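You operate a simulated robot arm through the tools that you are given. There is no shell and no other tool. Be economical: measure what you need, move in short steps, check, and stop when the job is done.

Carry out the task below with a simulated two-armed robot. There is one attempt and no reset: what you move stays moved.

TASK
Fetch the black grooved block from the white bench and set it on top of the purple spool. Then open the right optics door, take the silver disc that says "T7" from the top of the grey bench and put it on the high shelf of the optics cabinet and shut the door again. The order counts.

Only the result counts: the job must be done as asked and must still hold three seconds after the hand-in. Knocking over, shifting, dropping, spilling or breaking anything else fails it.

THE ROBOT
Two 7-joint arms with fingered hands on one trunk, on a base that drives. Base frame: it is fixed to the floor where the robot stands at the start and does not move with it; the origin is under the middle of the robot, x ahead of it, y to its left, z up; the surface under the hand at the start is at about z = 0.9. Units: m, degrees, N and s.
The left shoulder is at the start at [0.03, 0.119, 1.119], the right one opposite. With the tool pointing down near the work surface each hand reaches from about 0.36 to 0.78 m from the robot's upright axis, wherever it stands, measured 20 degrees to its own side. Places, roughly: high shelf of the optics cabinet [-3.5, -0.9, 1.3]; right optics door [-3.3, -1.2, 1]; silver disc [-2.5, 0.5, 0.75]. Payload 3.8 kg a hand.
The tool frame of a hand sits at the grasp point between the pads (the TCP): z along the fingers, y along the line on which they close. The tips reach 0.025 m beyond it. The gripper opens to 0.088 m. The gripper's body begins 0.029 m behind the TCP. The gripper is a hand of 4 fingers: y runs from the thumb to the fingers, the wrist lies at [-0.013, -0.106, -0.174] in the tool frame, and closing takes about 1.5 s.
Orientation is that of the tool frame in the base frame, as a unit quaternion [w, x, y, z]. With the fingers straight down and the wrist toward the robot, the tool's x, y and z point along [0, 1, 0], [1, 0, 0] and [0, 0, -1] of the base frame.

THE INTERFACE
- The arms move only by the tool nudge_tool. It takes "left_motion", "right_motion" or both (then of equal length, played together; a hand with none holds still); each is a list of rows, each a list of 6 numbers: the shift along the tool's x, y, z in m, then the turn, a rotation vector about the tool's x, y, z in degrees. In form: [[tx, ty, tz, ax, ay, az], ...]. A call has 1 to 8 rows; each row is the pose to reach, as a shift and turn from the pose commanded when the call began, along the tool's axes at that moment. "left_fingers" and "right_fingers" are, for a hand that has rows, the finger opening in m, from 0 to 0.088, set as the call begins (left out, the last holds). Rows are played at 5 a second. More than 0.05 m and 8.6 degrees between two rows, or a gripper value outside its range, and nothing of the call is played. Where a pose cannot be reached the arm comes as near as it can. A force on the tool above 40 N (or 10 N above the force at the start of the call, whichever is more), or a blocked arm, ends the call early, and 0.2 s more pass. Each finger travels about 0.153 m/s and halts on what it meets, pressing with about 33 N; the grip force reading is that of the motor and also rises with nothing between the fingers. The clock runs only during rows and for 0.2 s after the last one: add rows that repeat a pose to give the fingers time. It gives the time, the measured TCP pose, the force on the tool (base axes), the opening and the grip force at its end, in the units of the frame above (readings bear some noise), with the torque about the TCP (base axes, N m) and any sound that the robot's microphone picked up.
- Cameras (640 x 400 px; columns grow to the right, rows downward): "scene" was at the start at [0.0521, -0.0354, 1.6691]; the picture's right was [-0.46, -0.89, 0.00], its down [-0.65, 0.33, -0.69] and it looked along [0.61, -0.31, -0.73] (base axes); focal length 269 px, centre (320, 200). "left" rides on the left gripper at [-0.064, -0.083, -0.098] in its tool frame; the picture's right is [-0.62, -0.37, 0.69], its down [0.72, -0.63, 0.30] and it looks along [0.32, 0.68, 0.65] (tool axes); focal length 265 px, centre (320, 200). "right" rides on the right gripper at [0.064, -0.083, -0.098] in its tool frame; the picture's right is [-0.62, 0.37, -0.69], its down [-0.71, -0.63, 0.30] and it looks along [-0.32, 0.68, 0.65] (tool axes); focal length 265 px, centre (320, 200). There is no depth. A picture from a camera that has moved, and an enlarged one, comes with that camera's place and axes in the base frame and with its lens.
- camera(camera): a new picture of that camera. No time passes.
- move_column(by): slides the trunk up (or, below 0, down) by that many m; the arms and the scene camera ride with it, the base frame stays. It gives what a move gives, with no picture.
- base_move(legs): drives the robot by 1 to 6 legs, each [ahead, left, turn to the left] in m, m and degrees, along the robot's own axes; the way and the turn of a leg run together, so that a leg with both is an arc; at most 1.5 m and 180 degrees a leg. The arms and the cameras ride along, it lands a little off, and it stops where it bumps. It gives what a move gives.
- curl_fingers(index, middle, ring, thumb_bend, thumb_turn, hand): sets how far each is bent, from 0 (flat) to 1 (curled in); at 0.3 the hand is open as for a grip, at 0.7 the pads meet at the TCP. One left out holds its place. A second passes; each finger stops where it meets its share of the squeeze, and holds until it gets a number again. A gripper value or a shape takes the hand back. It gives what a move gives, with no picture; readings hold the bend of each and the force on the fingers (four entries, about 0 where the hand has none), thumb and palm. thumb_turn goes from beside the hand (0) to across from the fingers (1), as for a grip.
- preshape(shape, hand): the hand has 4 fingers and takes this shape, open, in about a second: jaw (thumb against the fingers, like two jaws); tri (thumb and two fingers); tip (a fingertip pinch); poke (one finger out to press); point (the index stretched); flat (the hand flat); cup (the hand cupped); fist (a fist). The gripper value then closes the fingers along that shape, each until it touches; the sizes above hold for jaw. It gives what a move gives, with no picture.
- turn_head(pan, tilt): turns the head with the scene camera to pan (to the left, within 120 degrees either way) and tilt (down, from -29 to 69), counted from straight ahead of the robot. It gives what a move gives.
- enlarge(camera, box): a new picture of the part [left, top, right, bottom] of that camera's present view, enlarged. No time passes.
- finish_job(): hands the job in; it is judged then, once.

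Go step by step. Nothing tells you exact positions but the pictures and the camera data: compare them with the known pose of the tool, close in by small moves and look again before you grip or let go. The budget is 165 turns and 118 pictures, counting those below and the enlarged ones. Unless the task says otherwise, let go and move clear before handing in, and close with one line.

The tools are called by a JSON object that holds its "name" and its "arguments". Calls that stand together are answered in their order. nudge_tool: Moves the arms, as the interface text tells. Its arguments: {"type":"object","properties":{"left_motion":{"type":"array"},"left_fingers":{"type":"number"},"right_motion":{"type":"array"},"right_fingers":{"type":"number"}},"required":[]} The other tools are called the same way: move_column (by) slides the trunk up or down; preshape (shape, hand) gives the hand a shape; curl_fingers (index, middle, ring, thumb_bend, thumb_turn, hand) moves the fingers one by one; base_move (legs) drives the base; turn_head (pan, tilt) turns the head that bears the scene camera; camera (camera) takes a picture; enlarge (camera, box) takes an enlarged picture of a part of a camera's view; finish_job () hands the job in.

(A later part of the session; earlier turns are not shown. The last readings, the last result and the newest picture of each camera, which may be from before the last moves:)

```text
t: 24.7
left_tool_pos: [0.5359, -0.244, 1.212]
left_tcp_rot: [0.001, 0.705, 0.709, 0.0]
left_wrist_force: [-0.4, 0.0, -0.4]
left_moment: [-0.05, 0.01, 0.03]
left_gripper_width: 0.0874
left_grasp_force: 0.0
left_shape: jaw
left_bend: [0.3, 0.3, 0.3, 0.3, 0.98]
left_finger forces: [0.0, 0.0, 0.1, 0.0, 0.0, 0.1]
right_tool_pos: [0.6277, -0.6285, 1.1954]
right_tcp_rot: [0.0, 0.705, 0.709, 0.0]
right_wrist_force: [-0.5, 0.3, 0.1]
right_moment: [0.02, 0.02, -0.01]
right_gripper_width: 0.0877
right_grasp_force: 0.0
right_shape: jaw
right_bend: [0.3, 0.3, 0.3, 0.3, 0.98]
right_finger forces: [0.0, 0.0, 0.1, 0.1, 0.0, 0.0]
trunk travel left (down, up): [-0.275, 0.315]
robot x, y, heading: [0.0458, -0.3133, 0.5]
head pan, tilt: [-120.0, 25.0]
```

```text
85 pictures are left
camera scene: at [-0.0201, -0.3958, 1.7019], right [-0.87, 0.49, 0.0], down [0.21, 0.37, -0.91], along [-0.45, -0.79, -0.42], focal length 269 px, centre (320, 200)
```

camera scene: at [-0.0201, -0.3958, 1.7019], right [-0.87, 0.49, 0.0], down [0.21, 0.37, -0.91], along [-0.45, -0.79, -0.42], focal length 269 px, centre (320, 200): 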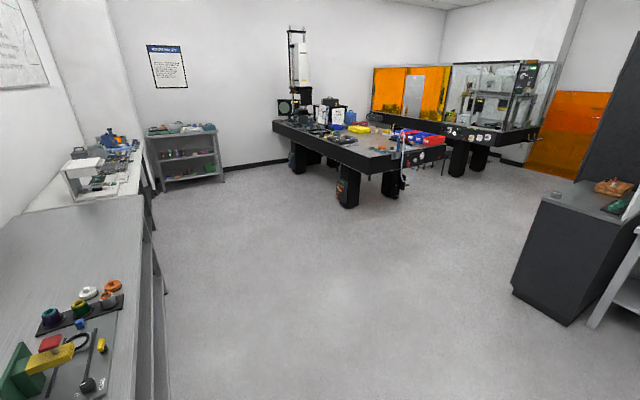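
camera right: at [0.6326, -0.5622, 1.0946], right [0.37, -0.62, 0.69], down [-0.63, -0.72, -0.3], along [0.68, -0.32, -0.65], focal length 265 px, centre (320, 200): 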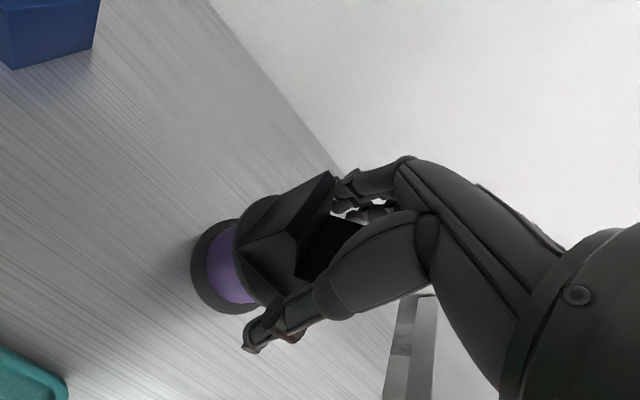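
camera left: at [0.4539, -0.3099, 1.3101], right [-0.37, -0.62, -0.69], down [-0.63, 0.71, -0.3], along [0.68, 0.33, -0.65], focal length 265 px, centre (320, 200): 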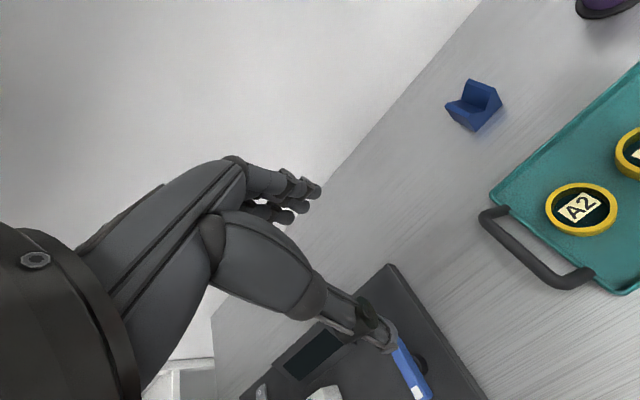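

The way behind looks clear. I'll back off from the bench, turn around and look toward the optics cabinet and grey bench.

{"name": "base_move", "arguments": {"legs": [[-0.6, 0, 0], [0, 0, -90], [0, 0, -85]]}}

{"name": "turn_head", "arguments": {"pan": 0, "tilt": 22}}

{"name": "camera", "arguments": {"camera": "scene"}}

```text
t: 35.4
left_tool_pos: [-1.014, -0.4597, 1.2114]
left_tcp_rot: [0.0, 0.754, -0.657, 0.0]
left_wrist_force: [0.1, -0.5, -0.3]
left_moment: [-0.01, 0.01, 0.03]
left_gripper_width: 0.0878
left_grasp_force: 0.0
left_shape: jaw
left_bend: [0.3, 0.3, 0.3, 0.3, 0.98]
left_finger forces: [0.0, 0.0, 0.0, 0.0, 0.1, 0.0]
right_tool_pos: [-1.155, -0.0908, 1.1943]
right_tcp_rot: [-0.001, 0.754, -0.656, 0.0]
right_wrist_force: [-1.2, -0.3, 0.0]
right_moment: [0.02, 0.0, -0.01]
right_gripper_width: 0.088
right_grasp_force: 0.0
right_shape: jaw
right_bend: [0.3, 0.3, 0.3, 0.3, 0.98]
right_finger forces: [0.0, 0.0, 0.1, 0.0, 0.1, 0.0]
trunk travel left (down, up): [-0.275, 0.315]
robot x, y, heading: [-0.5357, -0.3262, -172.3]
head pan, tilt: [-120.0, 25.0]
```

```text
t: 37.4
left_tool_pos: [-1.016, -0.4606, 1.2116]
left_tcp_rot: [-0.002, 0.754, -0.657, 0.0]
left_wrist_force: [-0.1, 0.7, -0.9]
left_moment: [-0.04, 0.0, 0.01]
left_gripper_width: 0.0874
left_grasp_force: 0.1
left_shape: jaw
left_bend: [0.3, 0.3, 0.3, 0.3, 0.98]
left_finger forces: [0.0, 0.1, 0.0, 0.0, 0.0, 0.0]
right_tool_pos: [-1.1551, -0.0908, 1.1947]
right_tcp_rot: [-0.001, 0.754, -0.657, 0.001]
right_wrist_force: [0.2, -0.7, -0.6]
right_moment: [-0.02, -0.01, 0.04]
right_gripper_width: 0.0877
right_grasp_force: 0.1
right_shape: jaw
right_bend: [0.3, 0.3, 0.3, 0.3, 0.98]
right_finger forces: [0.0, 0.0, 0.0, 0.0, 0.1, 0.1]
trunk travel left (down, up): [-0.275, 0.315]
robot x, y, heading: [-0.5366, -0.3184, -172.0]
head pan, tilt: [0.0, 22.0]
```

```text
84 pictures are left
camera scene: at [-0.6084, -0.3311, 1.7067], right [-0.14, 0.99, 0.0], down [0.37, 0.05, -0.93], along [-0.92, -0.13, -0.37], focal length 269 px, centre (320, 200)
```

scene: 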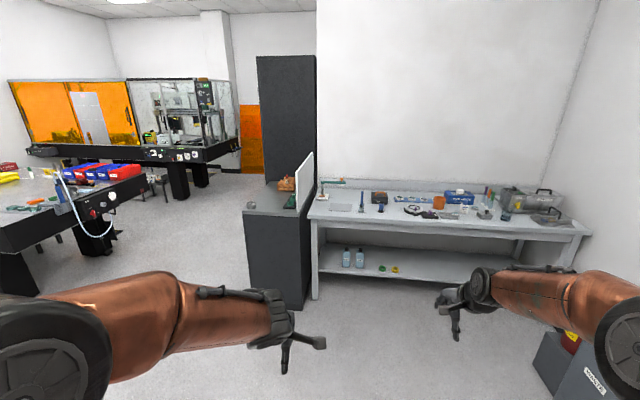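

I see a tall dark cabinet (the optics cabinet, seen from its side and facing -y) and a bench with tools. I'll zoom on both.

{"name": "enlarge", "arguments": {"camera": "scene", "box": [230, 40, 390, 320]}}

{"name": "enlarge", "arguments": {"camera": "scene", "box": [310, 170, 470, 270]}}

{"name": "enlarge", "arguments": {"camera": "scene", "box": [440, 170, 600, 270]}}

```text
1.43 times, centred on (310, 180) of scene
camera zoom: at [-0.6084, -0.3311, 1.7067], right [-0.14, 0.99, 0.0], down [0.37, 0.05, -0.93], along [-0.92, -0.13, -0.37], focal length 385 px, centre (334, 229)
```

zoom: 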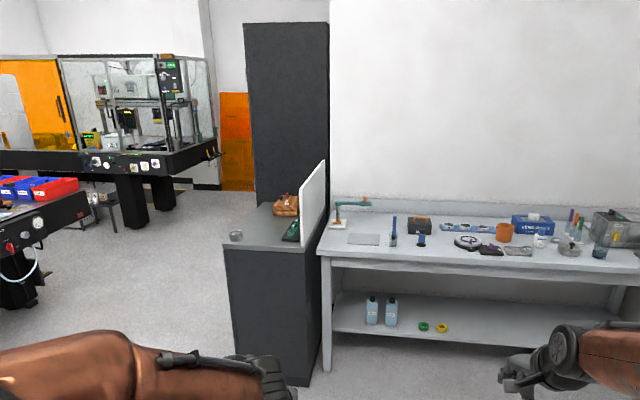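

```text
4.00 times, centred on (390, 220) of scene
camera zoom: at [-0.6084, -0.3311, 1.7067], right [-0.14, 0.99, 0.0], down [0.37, 0.05, -0.93], along [-0.92, -0.13, -0.37], focal length 1077 px, centre (40, 120)
```

zoom: 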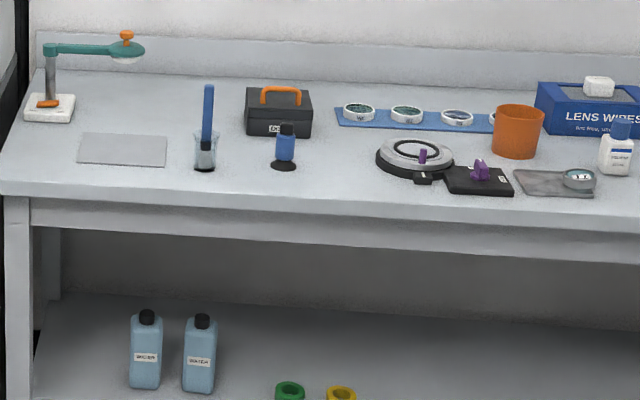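

```text
4.00 times, centred on (520, 220) of scene
camera zoom: at [-0.6084, -0.3311, 1.7067], right [-0.14, 0.99, 0.0], down [0.37, 0.05, -0.93], along [-0.92, -0.13, -0.37], focal length 1077 px, centre (-480, 120)
```

zoom: 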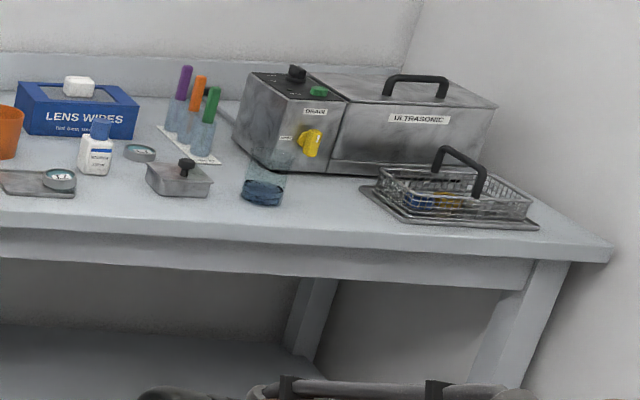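

Several silver discs are on the grey bench, so I'll read the labels later. First the cabinet door: I'll drive diagonally into the aisle in front of the cabinet.

{"name": "base_move", "arguments": {"legs": [[0.825, 0.63, 0], [0.825, 0.63, 0]]}}

{"name": "turn_head", "arguments": {"pan": -25, "tilt": 20}}

{"name": "camera", "arguments": {"camera": "scene"}}

```text
t: 47.7
left_tool_pos: [-2.4947, -1.9006, 1.2112]
left_tcp_rot: [-0.002, 0.745, -0.667, 0.0]
left_wrist_force: [-0.2, -0.5, -0.1]
left_moment: [0.01, -0.01, -0.03]
left_gripper_width: 0.0875
left_grasp_force: 0.0
left_shape: jaw
left_bend: [0.3, 0.3, 0.3, 0.3, 0.98]
left_finger forces: [0.1, 0.0, 0.0, 0.0, 0.0, 0.0]
right_tool_pos: [-2.626, -1.5272, 1.1952]
right_tcp_rot: [-0.001, 0.745, -0.667, 0.001]
right_wrist_force: [0.7, 0.4, 0.1]
right_moment: [0.01, -0.01, -0.02]
right_gripper_width: 0.0876
right_grasp_force: 0.0
right_shape: jaw
right_bend: [0.3, 0.3, 0.3, 0.3, 0.98]
right_finger forces: [0.1, 0.1, 0.0, 0.0, 0.0, 0.0]
trunk travel left (down, up): [-0.275, 0.315]
robot x, y, heading: [-2.0121, -1.775, -173.7]
head pan, tilt: [0.0, 22.0]
```

```text
t: 48.6
left_tool_pos: [-2.4942, -1.9002, 1.2117]
left_tcp_rot: [-0.001, 0.746, -0.666, -0.001]
left_wrist_force: [0.4, -0.4, -0.3]
left_moment: [0.0, 0.01, 0.0]
left_gripper_width: 0.0877
left_grasp_force: 0.0
left_shape: jaw
left_bend: [0.3, 0.3, 0.3, 0.3, 0.98]
left_finger forces: [0.1, 0.1, 0.0, 0.0, 0.0, 0.1]
right_tool_pos: [-2.6246, -1.5277, 1.1962]
right_tcp_rot: [0.0, 0.745, -0.667, 0.001]
right_wrist_force: [0.9, -0.7, 0.2]
right_moment: [0.02, 0.0, 0.02]
right_gripper_width: 0.0878
right_grasp_force: 0.0
right_shape: jaw
right_bend: [0.3, 0.3, 0.3, 0.3, 0.98]
right_finger forces: [0.0, 0.1, 0.0, 0.0, 0.1, 0.0]
trunk travel left (down, up): [-0.275, 0.315]
robot x, y, heading: [-2.0144, -1.7719, -173.9]
head pan, tilt: [-25.0, 20.0]
```

```text
80 pictures are left
camera scene: at [-2.0813, -1.7426, 1.7099], right [0.32, 0.95, 0.0], down [0.32, -0.11, -0.94], along [-0.89, 0.3, -0.34], focal length 269 px, centre (320, 200)
```

scene: 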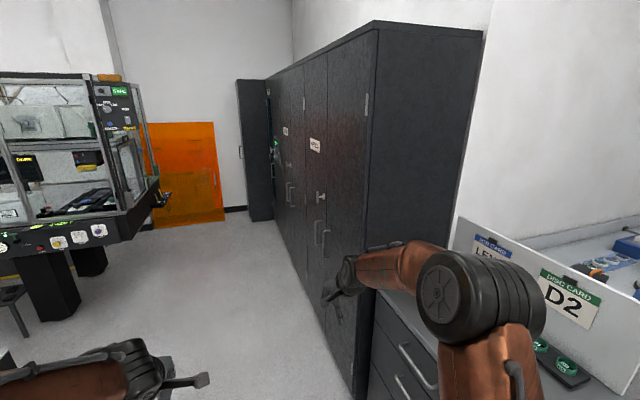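

There is a row of tall cabinets with labels on the doors, facing -y. I'll zoom to read the labels and handles.

{"name": "enlarge", "arguments": {"camera": "scene", "box": [230, 60, 390, 280]}}

{"name": "enlarge", "arguments": {"camera": "scene", "box": [265, 110, 345, 160]}}

{"name": "enlarge", "arguments": {"camera": "scene", "box": [440, 200, 640, 400]}}

```text
1.82 times, centred on (310, 170) of scene
camera zoom: at [-2.0813, -1.7426, 1.7099], right [0.32, 0.95, 0.0], down [0.32, -0.11, -0.94], along [-0.89, 0.3, -0.34], focal length 490 px, centre (338, 254)
```

zoom: 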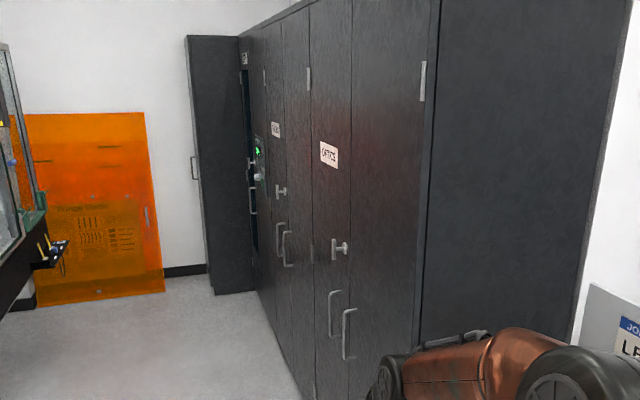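

```text
8.00 times, centred on (305, 135) of scene
camera zoom: at [-2.0813, -1.7426, 1.7099], right [0.32, 0.95, 0.0], down [0.32, -0.11, -0.94], along [-0.89, 0.3, -0.34], focal length 2155 px, centre (440, 720)
```

zoom: 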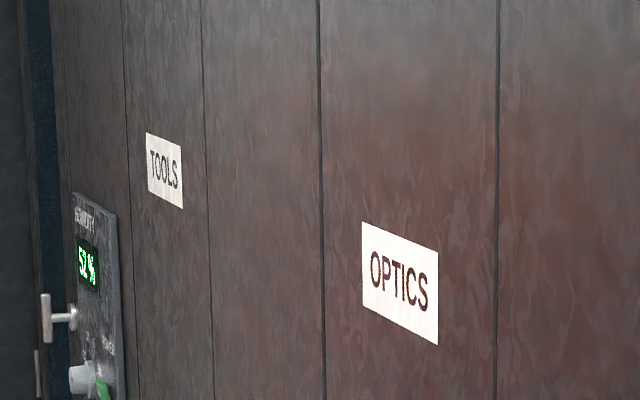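

```text
2.00 times, centred on (540, 300) of scene
camera zoom: at [-2.0813, -1.7426, 1.7099], right [0.32, 0.95, 0.0], down [0.32, -0.11, -0.94], along [-0.89, 0.3, -0.34], focal length 539 px, centre (-120, 0)
```

zoom: 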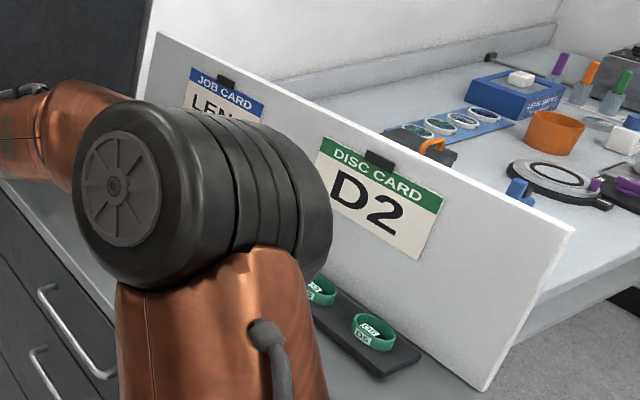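

The nearest cabinet is labelled OPTICS and its front is at y≈-1.2. It has D-handles and a T-knob. I'll pull the arms in, drive in front of it and turn to face it.

{"name": "nudge_tool", "arguments": {"right_motion": [[0, -0.04, 0, 0, 0, 0], [0, -0.08, 0, 0, 0, 0], [0, -0.12, 0, 0, 0, 0], [0, -0.16, 0, 0, 0, 0], [0, -0.19, 0, 0, 0, 0], [0, -0.19, 0, 0, 0, 0]], "left_motion": [[0.01, -0.02, 0, 0, 0, 0], [0.02, -0.04, 0, 0, 0, 0], [0.03, -0.06, 0, 0, 0, 0], [0.04, -0.07, 0, 0, 0, 0], [0.06, -0.07, 0, 0, 0, 0], [0.08, -0.07, 0, 0, 0, 0]]}}

{"name": "base_move", "arguments": {"legs": [[1.35, 0.05, 0], [0, 0, -48], [0, 0, -48]]}}

{"name": "turn_head", "arguments": {"pan": 0, "tilt": 30}}

{"name": "camera", "arguments": {"camera": "scene"}}

```text
t: 50.0
left_tool_pos: [-2.4164, -1.9724, 1.2106]
left_tcp_rot: [-0.001, 0.745, -0.667, 0.0]
left_wrist_force: [1.3, 0.3, 0.4]
left_moment: [-0.01, 0.02, 0.01]
left_gripper_width: 0.0875
left_grasp_force: 0.1
left_shape: jaw
left_bend: [0.3, 0.3, 0.3, 0.3, 0.98]
left_finger forces: [0.0, 0.0, 0.1, 0.1, 0.1, 0.0]
right_tool_pos: [-2.436, -1.5094, 1.1957]
right_tcp_rot: [0.0, 0.745, -0.667, 0.0]
right_wrist_force: [1.0, -0.3, 0.7]
right_moment: [0.01, -0.01, 0.03]
right_gripper_width: 0.0877
right_grasp_force: 0.0
right_shape: jaw
right_bend: [0.3, 0.3, 0.3, 0.3, 0.98]
right_finger forces: [0.1, 0.0, 0.0, 0.1, 0.0, 0.1]
trunk travel left (down, up): [-0.275, 0.315]
robot x, y, heading: [-2.0123, -1.7782, -173.7]
head pan, tilt: [-25.0, 20.0]
```

```text
t: 61.2
left_tool_pos: [-3.5251, -1.5564, 1.2094]
left_tcp_rot: [0.0, -0.008, 1.0, 0.0]
left_wrist_force: [0.4, -0.7, -0.4]
left_moment: [-0.01, -0.01, 0.01]
left_gripper_width: 0.0873
left_grasp_force: 0.0
left_shape: jaw
left_bend: [0.3, 0.3, 0.3, 0.3, 0.98]
left_finger forces: [0.0, 0.0, 0.1, 0.0, 0.0, 0.0]
right_tool_pos: [-3.0627, -1.5816, 1.1963]
right_tcp_rot: [0.0, -0.008, 1.0, 0.0]
right_wrist_force: [0.2, -0.4, 0.6]
right_moment: [0.02, 0.0, -0.01]
right_gripper_width: 0.0876
right_grasp_force: 0.0
right_shape: jaw
right_bend: [0.3, 0.3, 0.3, 0.3, 0.98]
right_finger forces: [0.1, 0.0, 0.1, 0.0, 0.1, 0.0]
trunk travel left (down, up): [-0.275, 0.315]
robot x, y, heading: [-3.3658, -1.978, 91.1]
head pan, tilt: [-25.0, 20.0]
```

```text
t: 62.0
left_tool_pos: [-3.5255, -1.5567, 1.2102]
left_tcp_rot: [0.001, -0.007, 1.0, 0.0]
left_wrist_force: [0.1, -0.7, 0.1]
left_moment: [0.01, 0.02, -0.01]
left_gripper_width: 0.0875
left_grasp_force: 0.0
left_shape: jaw
left_bend: [0.3, 0.3, 0.3, 0.3, 0.98]
left_finger forces: [0.1, 0.0, 0.0, 0.1, 0.1, 0.0]
right_tool_pos: [-3.0626, -1.5818, 1.1953]
right_tcp_rot: [0.0, -0.008, 1.0, 0.0]
right_wrist_force: [-0.7, 0.0, -0.6]
right_moment: [0.01, 0.01, 0.02]
right_gripper_width: 0.0877
right_grasp_force: 0.1
right_shape: jaw
right_bend: [0.3, 0.3, 0.3, 0.3, 0.98]
right_finger forces: [0.0, 0.1, 0.0, 0.0, 0.0, 0.0]
trunk travel left (down, up): [-0.275, 0.315]
robot x, y, heading: [-3.3717, -1.9735, 90.9]
head pan, tilt: [0.0, 30.0]
```

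```text
76 pictures are left
camera scene: at [-3.3697, -1.9049, 1.6939], right [1.0, 0.02, 0.0], down [0.01, -0.5, -0.87], along [-0.01, 0.87, -0.5], focal length 269 px, centre (320, 200)
```

scene: 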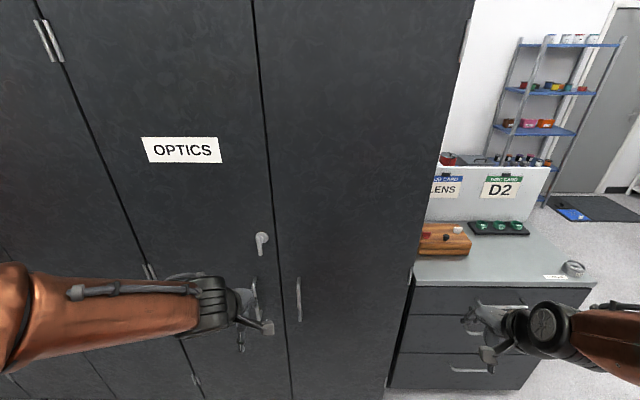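

I face the OPTICS cabinet: seam in the middle, right door with a vertical D-handle, and a small lever on the left door. I'll zoom on the hardware.

{"name": "enlarge", "arguments": {"camera": "scene", "box": [220, 210, 380, 350]}}

{"name": "enlarge", "arguments": {"camera": "scene", "box": [400, 160, 600, 300]}}

```text
2.86 times, centred on (300, 280) of scene
camera zoom: at [-3.3697, -1.9049, 1.6939], right [1.0, 0.02, 0.0], down [0.01, -0.5, -0.87], along [-0.01, 0.87, -0.5], focal length 770 px, centre (377, -29)
```

zoom: 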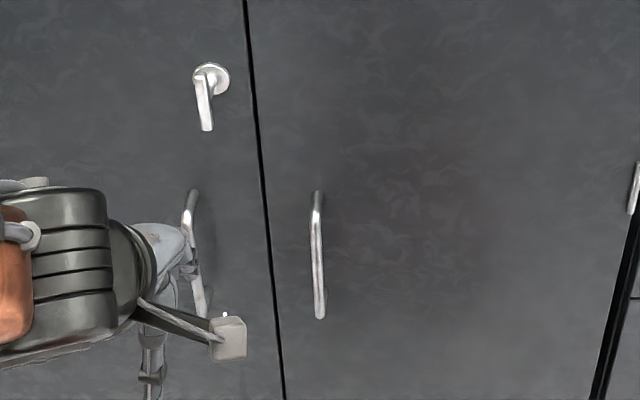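

```text
2.86 times, centred on (500, 230) of scene
camera zoom: at [-3.3697, -1.9049, 1.6939], right [1.0, 0.02, 0.0], down [0.01, -0.5, -0.87], along [-0.01, 0.87, -0.5], focal length 770 px, centre (-194, 114)
```

zoom: 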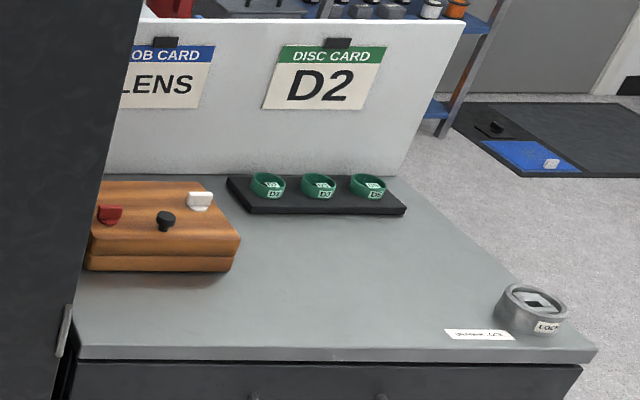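

There's an object with a small label on the side cabinet; I'll read it in case it concerns the lock.

{"name": "enlarge", "arguments": {"camera": "scene", "box": [530, 255, 600, 295]}}

{"name": "enlarge", "arguments": {"camera": "scene", "box": [240, 220, 310, 330]}}

```text
9.14 times, centred on (565, 275) of scene
camera zoom: at [-3.3697, -1.9049, 1.6939], right [1.0, 0.02, 0.0], down [0.01, -0.5, -0.87], along [-0.01, 0.87, -0.5], focal length 2462 px, centre (-1920, -486)
```

zoom: 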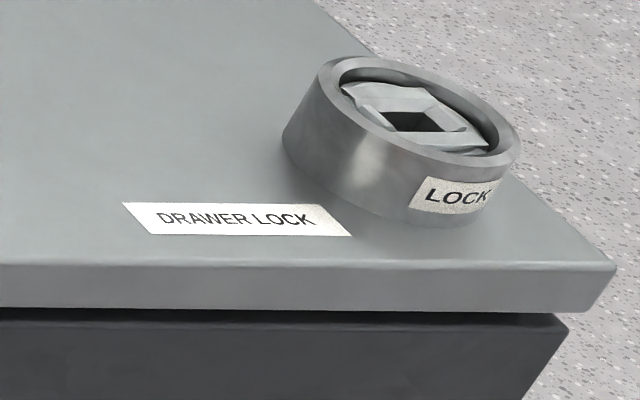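

```text
3.64 times, centred on (275, 275) of scene
camera zoom: at [-3.3697, -1.9049, 1.6939], right [1.0, 0.02, 0.0], down [0.01, -0.5, -0.87], along [-0.01, 0.87, -0.5], focal length 979 px, centre (484, -73)
```

zoom: 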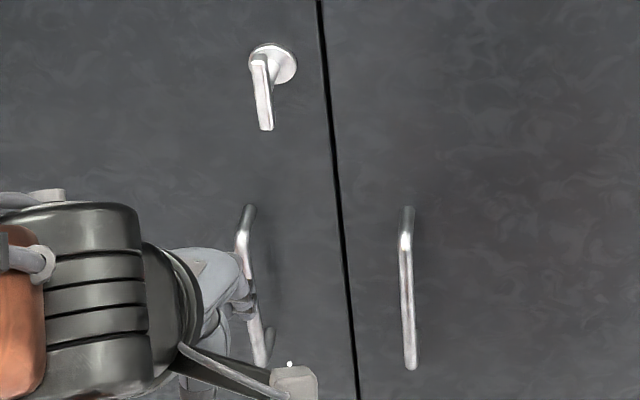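

The drawer lock is irrelevant. The right handle is a vertical bar at about [-3.455, -1.24], z 0.78–1.0. I'll rotate the right hand to point forward with its fingers closing horizontally, and move the left hand out of the way.

{"name": "nudge_tool", "arguments": {"right_motion": [[0, 0, 0, -4.9, -4.9, -4.9], [0, 0, 0, -9.8, -9.8, -9.8], [0, 0, 0, -14.7, -14.7, -14.7], [0, 0, 0, -19.6, -19.6, -19.6], [0, 0, 0, -24.5, -24.5, -24.5], [0, 0, 0, -29.4, -29.4, -29.4], [0, 0, 0, -34.3, -34.3, -34.3], [0, 0, 0, -39.2, -39.2, -39.2]], "left_motion": [[0.03, 0, 0, 0, 0, 0], [0.06, 0, 0, 0, 0, 0], [0.09, 0, 0, 0, 0, 0], [0.12, 0, 0, 0, 0, 0], [0.15, 0, 0, 0, 0, 0], [0.18, 0, 0, 0, 0, 0], [0.21, 0, 0, 0, 0, 0], [0.23, 0, 0, 0, 0, 0]]}}

{"name": "nudge_tool", "arguments": {"right_motion": [[0, 0, 0, -4.9, -4.9, -4.9], [0, 0, 0, -9.8, -9.8, -9.8], [0, 0, 0, -14.7, -14.7, -14.7], [0, 0, 0, -19.6, -19.6, -19.6], [0, 0, 0, -24.5, -24.5, -24.5], [0, 0, 0, -29.4, -29.4, -29.4], [0, 0, 0, -29.9, -29.9, -29.9]]}}

{"name": "camera", "arguments": {"camera": "scene"}}

{"name": "camera", "arguments": {"camera": "right"}}

```text
t: 63.9
left_tool_pos: [-3.7516, -1.5586, 1.2095]
left_tcp_rot: [0.001, -0.007, 1.0, -0.002]
left_wrist_force: [-0.5, 0.5, 0.2]
left_moment: [-0.03, 0.03, 0.02]
left_gripper_width: 0.0876
left_grasp_force: 0.0
left_shape: jaw
left_bend: [0.3, 0.3, 0.3, 0.3, 0.98]
left_finger forces: [0.0, 0.0, 0.1, 0.0, 0.0, 0.1]
right_tool_pos: [-3.0605, -1.5782, 1.1953]
right_tcp_rot: [0.32, -0.331, 0.826, 0.325]
right_wrist_force: [0.5, -0.1, -0.6]
right_moment: [0.01, 0.0, 0.0]
right_gripper_width: 0.0877
right_grasp_force: 0.0
right_shape: jaw
right_bend: [0.3, 0.3, 0.3, 0.3, 0.98]
right_finger forces: [0.1, 0.1, 0.0, 0.1, 0.0, 0.0]
right hand out of reach, approached as far as the arm can: row 6, 7, 8
trunk travel left (down, up): [-0.275, 0.315]
robot x, y, heading: [-3.3712, -1.9796, 90.9]
head pan, tilt: [0.0, 30.0]
```

```text
t: 65.5
left_tool_pos: [-3.7526, -1.558, 1.211]
left_tcp_rot: [0.001, -0.008, 1.0, 0.0]
left_wrist_force: [0.8, -0.5, 0.7]
left_moment: [0.0, -0.05, 0.02]
left_gripper_width: 0.0874
left_grasp_force: 0.2
left_shape: jaw
left_bend: [0.3, 0.3, 0.3, 0.3, 0.98]
left_finger forces: [0.1, 0.0, 0.0, 0.0, 0.0, 0.1]
right_tool_pos: [-3.059, -1.5775, 1.1961]
right_tcp_rot: [-0.496, 0.503, -0.497, -0.503]
right_wrist_force: [-0.5, 0.7, -0.6]
right_moment: [0.01, -0.03, -0.02]
right_gripper_width: 0.0877
right_grasp_force: 0.0
right_shape: jaw
right_bend: [0.3, 0.3, 0.3, 0.3, 0.98]
right_finger forces: [0.0, 0.1, 0.0, 0.0, 0.0, 0.1]
trunk travel left (down, up): [-0.275, 0.315]
robot x, y, heading: [-3.3688, -1.9787, 91.0]
head pan, tilt: [0.0, 30.0]
```

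```text
71 pictures are left
camera scene: at [-3.3701, -1.9051, 1.6939], right [1.0, 0.02, 0.0], down [0.01, -0.5, -0.87], along [-0.01, 0.87, -0.5], focal length 269 px, centre (320, 200)
```

scene: 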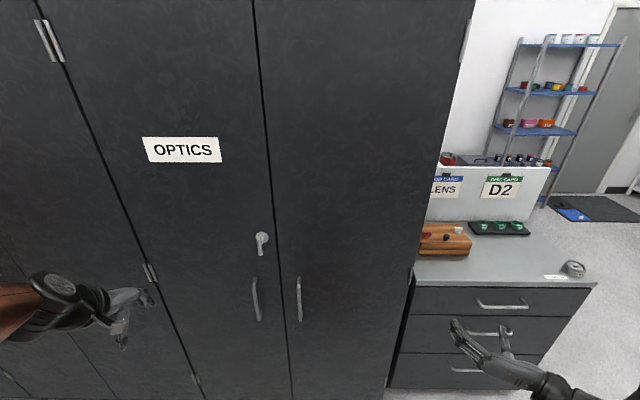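

```text
70 pictures are left
camera right: at [-2.9755, -1.6742, 1.1313], right [-0.36, -0.7, 0.62], down [0.63, 0.31, 0.71], along [-0.69, 0.65, 0.32], focal length 265 px, centre (320, 200)
```

right: 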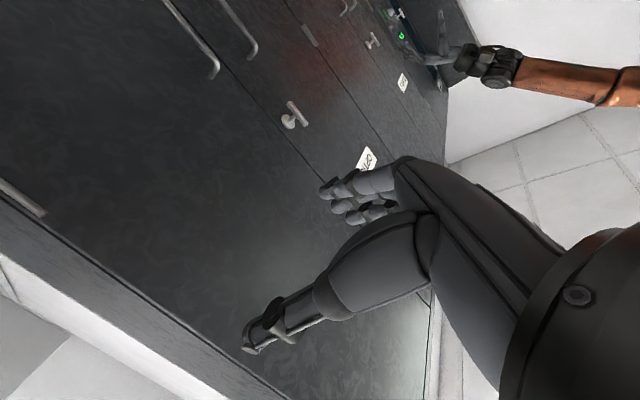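

The hand now points at the cabinet, and both cameras agree the right handle's top is near [-3.455, -1.24, 0.98]. I'll move the hand in front of the bar at z≈0.89.

{"name": "nudge_tool", "arguments": {"right_motion": [[0.028, 0.036, 0.009, 0, 0, 0], [0.056, 0.072, 0.018, 0, 0, 0], [0.084, 0.108, 0.027, 0, 0, 0], [0.112, 0.144, 0.036, 0, 0, 0], [0.14, 0.18, 0.045, 0, 0, 0], [0.168, 0.216, 0.054, 0, 0, 0], [0.196, 0.252, 0.063, 0, 0, 0], [0.224, 0.288, 0.072, 0, 0, 0]]}}

{"name": "nudge_tool", "arguments": {"right_motion": [[0.028, 0.036, 0.01, 0, 0, 0], [0.056, 0.072, 0.02, 0, 0, 0], [0.082, 0.106, 0.03, 0, 0, 0], [0.082, 0.106, 0.05, 0, 0, 0], [0.082, 0.106, 0.05, 0, 0, 0]]}}

{"name": "enlarge", "arguments": {"camera": "scene", "box": [220, 220, 380, 380]}}

{"name": "camera", "arguments": {"camera": "right"}}

```text
t: 67.2
left_tool_pos: [-3.7533, -1.5577, 1.2081]
left_tcp_rot: [0.001, -0.008, 1.0, 0.0]
left_wrist_force: [-0.4, -0.6, 0.2]
left_moment: [0.02, -0.02, -0.01]
left_gripper_width: 0.0874
left_grasp_force: 0.1
left_shape: jaw
left_bend: [0.3, 0.3, 0.3, 0.3, 0.98]
left_finger forces: [0.0, 0.0, 0.0, 0.0, 0.0, 0.0]
right_tool_pos: [-3.3489, -1.5045, 0.9731]
right_tcp_rot: [-0.495, 0.504, -0.499, -0.502]
right_wrist_force: [0.7, 0.4, -0.1]
right_moment: [0.02, -0.01, -0.01]
right_gripper_width: 0.0879
right_grasp_force: 0.0
right_shape: jaw
right_bend: [0.3, 0.3, 0.3, 0.3, 0.98]
right_finger forces: [0.0, 0.1, 0.1, 0.1, 0.0, 0.0]
trunk travel left (down, up): [-0.275, 0.315]
robot x, y, heading: [-3.3667, -1.9768, 91.0]
head pan, tilt: [0.0, 30.0]
```

```text
t: 68.5
left_tool_pos: [-3.7529, -1.5588, 1.2095]
left_tcp_rot: [0.001, -0.008, 1.0, 0.0]
left_wrist_force: [1.1, 0.3, 0.6]
left_moment: [-0.03, 0.01, 0.0]
left_gripper_width: 0.0875
left_grasp_force: 0.0
left_shape: jaw
left_bend: [0.3, 0.3, 0.3, 0.3, 0.98]
left_finger forces: [0.1, 0.0, 0.0, 0.0, 0.0, 0.0]
right_tool_pos: [-3.4545, -1.4586, 0.8913]
right_tcp_rot: [0.495, -0.503, 0.498, 0.504]
right_wrist_force: [0.7, 0.3, 0.9]
right_moment: [0.03, 0.0, 0.02]
right_gripper_width: 0.0878
right_grasp_force: 0.1
right_shape: jaw
right_bend: [0.3, 0.3, 0.3, 0.3, 0.98]
right_finger forces: [0.0, 0.0, 0.1, 0.1, 0.0, 0.1]
trunk travel left (down, up): [-0.275, 0.315]
robot x, y, heading: [-3.3708, -1.9726, 90.9]
head pan, tilt: [0.0, 30.0]
```

```text
2.50 times, centred on (300, 300) of scene
camera zoom: at [-3.3703, -1.905, 1.6939], right [1.0, 0.02, 0.0], down [0.01, -0.5, -0.87], along [-0.01, 0.87, -0.5], focal length 673 px, centre (370, -50)
```

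zoom: 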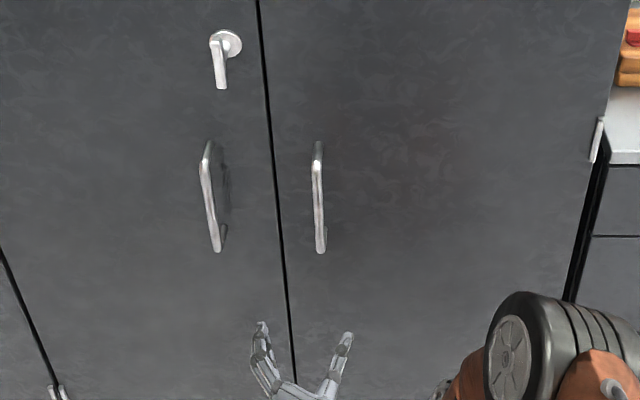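

```text
68 pictures are left
camera right: at [-3.3716, -1.5569, 0.8263], right [-0.36, -0.69, 0.62], down [0.63, 0.32, 0.71], along [-0.69, 0.65, 0.32], focal length 265 px, centre (320, 200)
```

right: 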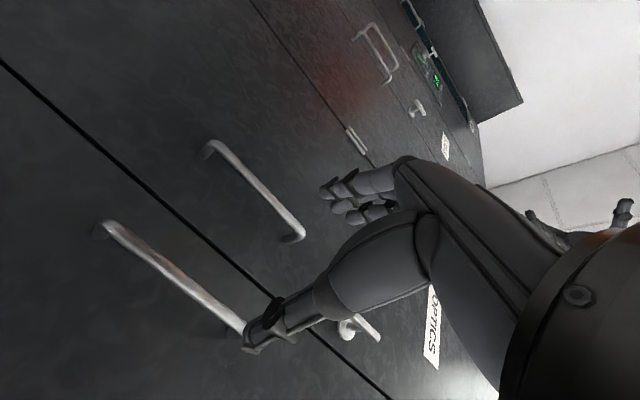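

The bar spans z≈0.80–0.98 at x≈-3.459, and the hand is lined up. I'll advance onto it.

{"name": "nudge_tool", "arguments": {"right_motion": [[0, 0.004, 0.04, 0, 0, 0], [0, 0.004, 0.08, 0, 0, 0], [0, 0.004, 0.12, 0, 0, 0], [0, 0.004, 0.16, 0, 0, 0], [0, 0.004, 0.185, 0, 0, 0], [0, 0.004, 0.2, 0, 0, 0], [0, 0.004, 0.208, 0, 0, 0]]}}

{"name": "enlarge", "arguments": {"camera": "scene", "box": [220, 220, 380, 380]}}

{"name": "camera", "arguments": {"camera": "right"}}

```text
t: 70.0
left_tool_pos: [-3.7531, -1.5589, 1.2104]
left_tcp_rot: [0.001, -0.007, 1.0, 0.0]
left_wrist_force: [1.2, 0.2, 0.2]
left_moment: [0.03, 0.0, 0.02]
left_gripper_width: 0.0873
left_grasp_force: 0.1
left_shape: jaw
left_bend: [0.3, 0.3, 0.3, 0.3, 0.98]
left_finger forces: [0.1, 0.1, 0.0, 0.0, 0.0, 0.0]
right_tool_pos: [-3.4599, -1.2909, 0.8922]
right_tcp_rot: [-0.495, 0.505, -0.499, -0.501]
right_wrist_force: [0.0, -0.8, -0.2]
right_moment: [0.03, 0.0, 0.01]
right_gripper_width: 0.0878
right_grasp_force: 0.1
right_shape: jaw
right_bend: [0.3, 0.3, 0.3, 0.3, 0.98]
right_finger forces: [0.1, 0.1, 0.1, 0.0, 0.0, 0.0]
right hand out of reach, approached as far as the arm can: row 5, 6, 7
trunk travel left (down, up): [-0.275, 0.315]
robot x, y, heading: [-3.3686, -1.9769, 90.8]
head pan, tilt: [0.0, 30.0]
```

```text
2.50 times, centred on (300, 300) of scene
camera zoom: at [-3.3699, -1.9048, 1.6939], right [1.0, 0.02, 0.0], down [0.01, -0.5, -0.87], along [-0.01, 0.87, -0.5], focal length 673 px, centre (370, -50)
```

zoom: 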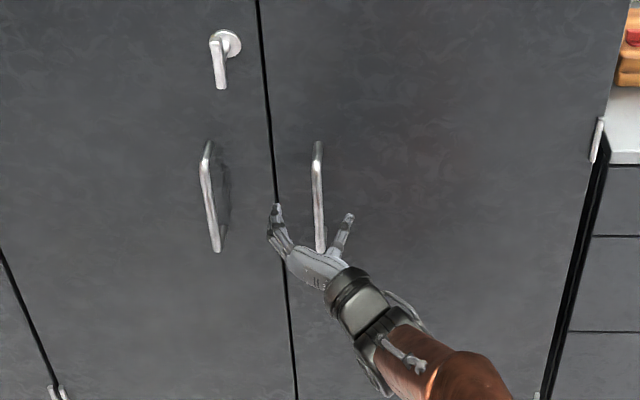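

```text
66 pictures are left
camera right: at [-3.3766, -1.3886, 0.8271], right [-0.36, -0.69, 0.62], down [0.63, 0.32, 0.71], along [-0.69, 0.65, 0.32], focal length 265 px, centre (320, 200)
```

right: 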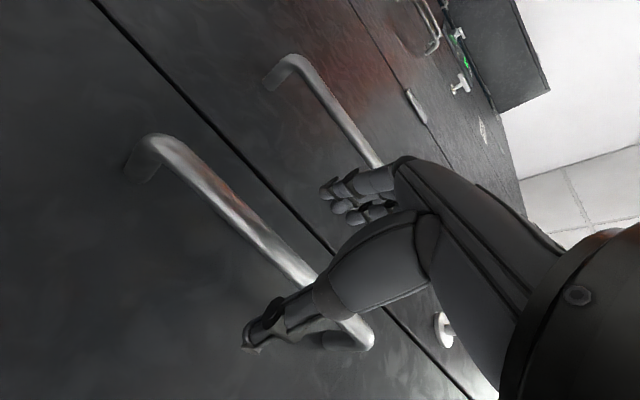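

The arm is at its reach limit about 4 cm short. I'll drive the base forward that much.

{"name": "base_move", "arguments": {"legs": [[0.047, 0, 0]]}}

{"name": "camera", "arguments": {"camera": "right"}}

```text
t: 71.0
left_tool_pos: [-3.7522, -1.5102, 1.2102]
left_tcp_rot: [0.0, -0.007, 1.0, -0.001]
left_wrist_force: [0.1, 0.3, -0.2]
left_moment: [-0.01, -0.01, -0.01]
left_gripper_width: 0.0877
left_grasp_force: 0.2
left_shape: jaw
left_bend: [0.3, 0.3, 0.3, 0.3, 0.98]
left_finger forces: [0.0, 0.0, 0.0, 0.0, 0.1, 0.0]
right_tool_pos: [-3.4616, -1.2434, 0.8903]
right_tcp_rot: [-0.495, 0.504, -0.499, -0.503]
right_wrist_force: [2.1, -14.1, 3.6]
right_moment: [0.24, 0.18, 0.58]
right_gripper_width: 0.0864
right_grasp_force: 0.0
right_shape: jaw
right_bend: [0.3, 0.3, 0.3, 0.29, 0.98]
right_finger forces: [0.1, 13.6, 0.0, 0.0, 0.9, 0.0]
trunk travel left (down, up): [-0.275, 0.315]
robot x, y, heading: [-3.3692, -1.9303, 90.8]
head pan, tilt: [0.0, 30.0]
```

```text
65 pictures are left
camera right: at [-3.3776, -1.3413, 0.8263], right [-0.36, -0.69, 0.62], down [0.63, 0.32, 0.71], along [-0.69, 0.65, 0.32], focal length 265 px, centre (320, 200)
```

right: 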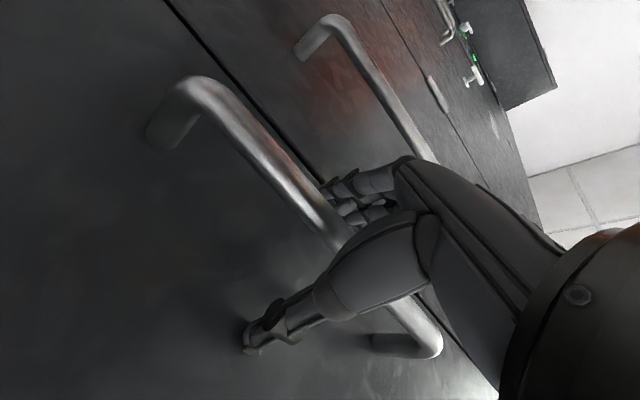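

The fingertips are touching the door on both sides of the bar. I'll back off 6 mm and close.

{"name": "nudge_tool", "arguments": {"right_motion": [[0, 0, -0.006, 0, 0, 0], [0, 0, -0.006, 0, 0, 0]]}}

{"name": "nudge_tool", "arguments": {"right_motion": [[0, 0, 0, 0, 0, 0], [0, 0, 0, 0, 0, 0], [0, 0, 0, 0, 0, 0], [0, 0, 0, 0, 0, 0], [0, 0, 0, 0, 0, 0], [0, 0, 0, 0, 0, 0], [0, 0, 0, 0, 0, 0], [0, 0, 0, 0, 0, 0]], "right_fingers": 0.0}}

{"name": "camera", "arguments": {"camera": "right"}}

```text
t: 71.6
left_tool_pos: [-3.7521, -1.5097, 1.2102]
left_tcp_rot: [0.001, -0.007, 1.0, -0.001]
left_wrist_force: [0.1, -1.2, 0.1]
left_moment: [-0.04, 0.01, 0.0]
left_gripper_width: 0.0874
left_grasp_force: 0.1
left_shape: jaw
left_bend: [0.3, 0.3, 0.3, 0.3, 0.98]
left_finger forces: [0.1, 0.0, 0.0, 0.0, 0.0, 0.0]
right_tool_pos: [-3.4612, -1.251, 0.8916]
right_tcp_rot: [-0.495, 0.504, -0.499, -0.503]
right_wrist_force: [0.5, -0.3, -0.1]
right_moment: [0.0, -0.02, -0.02]
right_gripper_width: 0.0881
right_grasp_force: 0.1
right_shape: jaw
right_bend: [0.3, 0.3, 0.3, 0.3, 0.98]
right_finger forces: [0.1, 0.0, 0.0, 0.0, 0.1, 0.0]
trunk travel left (down, up): [-0.275, 0.315]
robot x, y, heading: [-3.3736, -1.9329, 91.0]
head pan, tilt: [0.0, 30.0]
```

```text
t: 73.4
left_tool_pos: [-3.7517, -1.5091, 1.2096]
left_tcp_rot: [0.0, -0.006, 1.0, 0.0]
left_wrist_force: [-0.1, 0.3, 0.9]
left_moment: [0.01, 0.02, -0.01]
left_gripper_width: 0.0876
left_grasp_force: 0.1
left_shape: jaw
left_bend: [0.3, 0.3, 0.3, 0.3, 0.98]
left_finger forces: [0.0, 0.1, 0.0, 0.0, 0.1, 0.0]
right_tool_pos: [-3.4588, -1.2499, 0.8915]
right_tcp_rot: [-0.494, 0.504, -0.499, -0.503]
right_wrist_force: [13.6, 2.3, -2.1]
right_moment: [0.04, 0.05, 0.16]
right_gripper_width: 0.0
right_grasp_force: 33.1
right_shape: jaw
right_bend: [0.7, 0.7, 0.7, 0.75, 1.0]
right_finger forces: [0.0, 0.1, 0.0, 0.0, 13.1, 0.0]
trunk travel left (down, up): [-0.275, 0.315]
robot x, y, heading: [-3.3676, -1.9324, 90.8]
head pan, tilt: [0.0, 30.0]
```

```text
64 pictures are left
camera right: at [-3.3757, -1.3472, 0.8263], right [-0.36, -0.69, 0.63], down [0.63, 0.32, 0.71], along [-0.69, 0.65, 0.32], focal length 265 px, centre (320, 200)
```

right: 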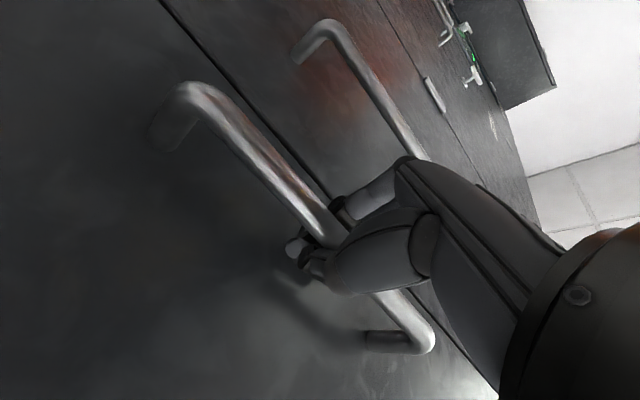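

The fingers have curled behind the bar, which makes a hook. I'll try a gentle pull.

{"name": "nudge_tool", "arguments": {"right_motion": [[0, 0, -0.01, 0, 0, 0], [0, 0, -0.02, 0, 0, 0], [0, 0, -0.03, 0, 0, 0], [0, -0.001, -0.04, 0, 0, 0], [0, -0.002, -0.05, 0, 0, 0]]}}

{"name": "camera", "arguments": {"camera": "scene"}}

{"name": "camera", "arguments": {"camera": "right"}}

```text
t: 74.6
left_tool_pos: [-3.7489, -1.5086, 1.2104]
left_tcp_rot: [0.0, -0.006, 1.0, -0.001]
left_wrist_force: [0.1, 0.2, -1.4]
left_moment: [0.0, 0.02, 0.02]
left_gripper_width: 0.0875
left_grasp_force: 0.0
left_shape: jaw
left_bend: [0.3, 0.3, 0.3, 0.3, 0.98]
left_finger forces: [0.1, 0.1, 0.1, 0.0, 0.0, 0.1]
right_tool_pos: [-3.4528, -1.2986, 0.89]
right_tcp_rot: [0.496, -0.501, 0.501, 0.502]
right_wrist_force: [28.2, 9.6, -3.7]
right_moment: [0.06, 0.04, 0.42]
right_gripper_width: 0.0
right_grasp_force: 33.0
right_shape: jaw
right_bend: [0.7, 0.7, 0.7, 0.75, 1.0]
right_finger forces: [0.0, 0.0, 0.0, 0.1, 29.9, 0.0]
trunk travel left (down, up): [-0.275, 0.315]
robot x, y, heading: [-3.3687, -1.9296, 91.0]
head pan, tilt: [0.0, 30.0]
```

```text
63 pictures are left
camera scene: at [-3.3657, -1.8554, 1.6938], right [1.0, 0.01, 0.0], down [0.0, -0.5, -0.87], along [-0.01, 0.87, -0.5], focal length 269 px, centre (320, 200)
```

scene: 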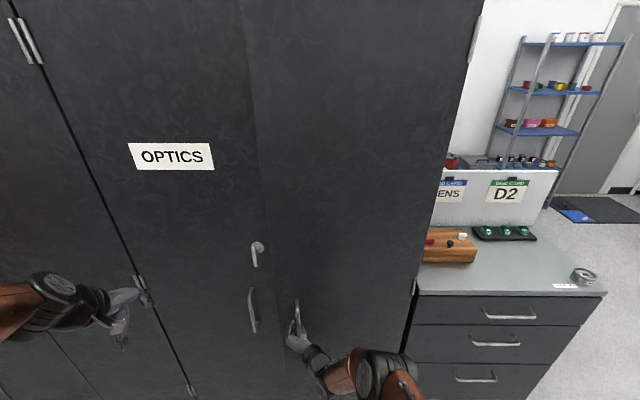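

```text
62 pictures are left
camera right: at [-3.3702, -1.3965, 0.8264], right [-0.36, -0.69, 0.63], down [0.63, 0.31, 0.71], along [-0.69, 0.65, 0.32], focal length 265 px, centre (320, 200)
```

right: 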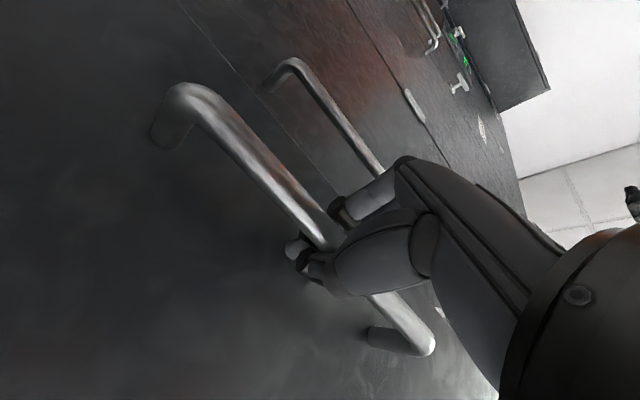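

The door is moving and the handle follows. I'll continue along the door's arc, turning the hand slightly with it.

{"name": "nudge_tool", "arguments": {"right_motion": [[0, -0.015, -0.025, -2, 0, 0], [0, -0.022, -0.043, -4, 0, 0], [0, -0.031, -0.063, -6, 0, 0], [0, -0.042, -0.083, -8, 0, 0], [0, -0.055, -0.104, -10, 0, 0], [0, -0.07, -0.125, -12, 0, 0]]}}

{"name": "camera", "arguments": {"camera": "scene"}}

```text
t: 76.0
left_tool_pos: [-3.7539, -1.512, 1.2091]
left_tcp_rot: [0.001, -0.008, 1.0, 0.0]
left_wrist_force: [0.3, 0.5, 0.4]
left_moment: [0.01, 0.02, 0.03]
left_gripper_width: 0.0877
left_grasp_force: 0.1
left_shape: jaw
left_bend: [0.3, 0.3, 0.3, 0.3, 0.98]
left_finger forces: [0.0, 0.0, 0.0, 0.0, 0.1, 0.1]
right_tool_pos: [-3.387, -1.4267, 0.8929]
right_tcp_rot: [-0.438, 0.554, -0.442, -0.553]
right_wrist_force: [-8.6, -7.5, -0.4]
right_moment: [-0.01, 0.06, -0.16]
right_gripper_width: 0.0
right_grasp_force: 32.8
right_shape: jaw
right_bend: [0.7, 0.7, 0.7, 0.75, 1.0]
right_finger forces: [9.1, 0.0, 0.0, 0.0, 0.0, 0.0]
trunk travel left (down, up): [-0.275, 0.315]
robot x, y, heading: [-3.3673, -1.9262, 91.0]
head pan, tilt: [0.0, 30.0]
```

```text
61 pictures are left
camera scene: at [-3.3715, -1.8591, 1.694], right [1.0, 0.02, 0.0], down [0.01, -0.5, -0.87], along [-0.01, 0.87, -0.5], focal length 269 px, centre (320, 200)
```

scene: 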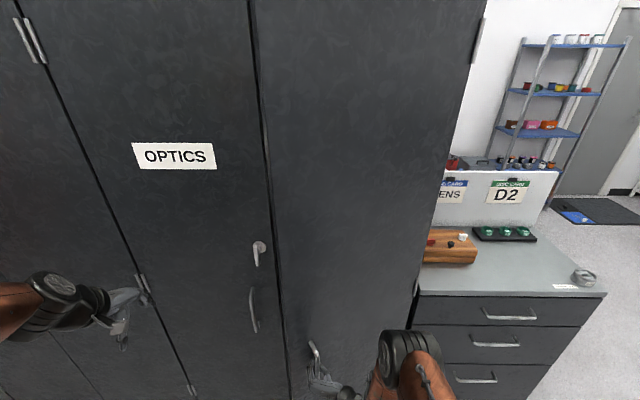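

The door is about 30° open and following. I'll continue on the arc to about 46°.

{"name": "nudge_tool", "arguments": {"right_motion": [[0, -0.0115, -0.023, -3, 0, 0], [0, -0.0246, -0.0447, -6, 0, 0], [0, -0.0392, -0.0655, -9, 0, 0], [0, -0.0552, -0.0853, -12, 0, 0], [0, -0.0552, -0.0853, -12, 0, 0]]}}

{"name": "turn_head", "arguments": {"pan": 0, "tilt": 45}}

{"name": "camera", "arguments": {"camera": "scene"}}

```text
t: 76.9
left_tool_pos: [-3.753, -1.5125, 1.2107]
left_tcp_rot: [0.001, -0.007, 1.0, 0.0]
left_wrist_force: [-0.3, 0.3, 0.6]
left_moment: [-0.02, 0.03, -0.02]
left_gripper_width: 0.0873
left_grasp_force: 0.1
left_shape: jaw
left_bend: [0.3, 0.3, 0.3, 0.3, 0.98]
left_finger forces: [0.0, 0.1, 0.0, 0.0, 0.0, 0.1]
right_tool_pos: [-3.328, -1.4973, 0.8945]
right_tcp_rot: [0.375, -0.595, 0.388, 0.596]
right_wrist_force: [-13.3, -16.1, 2.3]
right_moment: [-0.03, 0.15, -0.36]
right_gripper_width: 0.0
right_grasp_force: 33.3
right_shape: jaw
right_bend: [0.7, 0.7, 0.7, 0.76, 1.0]
right_finger forces: [19.0, 0.0, 0.0, 0.0, 0.0, 0.0]
trunk travel left (down, up): [-0.275, 0.315]
robot x, y, heading: [-3.3704, -1.9257, 90.9]
head pan, tilt: [0.0, 30.0]
stopped in row 4 (right hand): the force on the tool passed its limit at 42 N (the readings are from after the stop); the commanded pose is now the measured one
```

```text
t: 77.7
left_tool_pos: [-3.7553, -1.5128, 1.2105]
left_tcp_rot: [0.002, -0.008, 1.0, 0.0]
left_wrist_force: [-0.5, -0.1, 0.1]
left_moment: [0.01, 0.01, -0.01]
left_gripper_width: 0.0877
left_grasp_force: 0.1
left_shape: jaw
left_bend: [0.3, 0.3, 0.3, 0.3, 0.98]
left_finger forces: [0.0, 0.0, 0.1, 0.0, 0.1, 0.0]
right_tool_pos: [-3.3273, -1.4971, 0.894]
right_tcp_rot: [-0.379, 0.595, -0.387, -0.594]
right_wrist_force: [-18.8, -19.8, -2.1]
right_moment: [-0.15, 0.14, -0.41]
right_gripper_width: 0.0
right_grasp_force: 33.2
right_shape: jaw
right_bend: [0.7, 0.7, 0.7, 0.76, 1.0]
right_finger forces: [24.7, 0.1, 0.0, 0.0, 0.1, 0.0]
trunk travel left (down, up): [-0.275, 0.315]
robot x, y, heading: [-3.3687, -1.9286, 90.9]
head pan, tilt: [0.0, 45.0]
```

```text
60 pictures are left
camera scene: at [-3.3739, -1.8698, 1.6714], right [1.0, 0.02, 0.0], down [0.01, -0.71, -0.71], along [-0.01, 0.71, -0.71], focal length 269 px, centre (320, 200)
```

scene: 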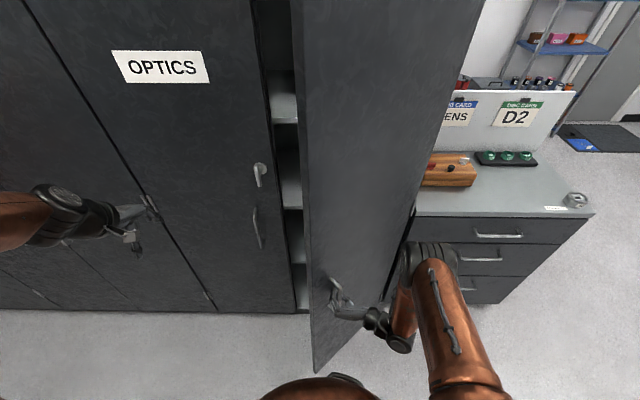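

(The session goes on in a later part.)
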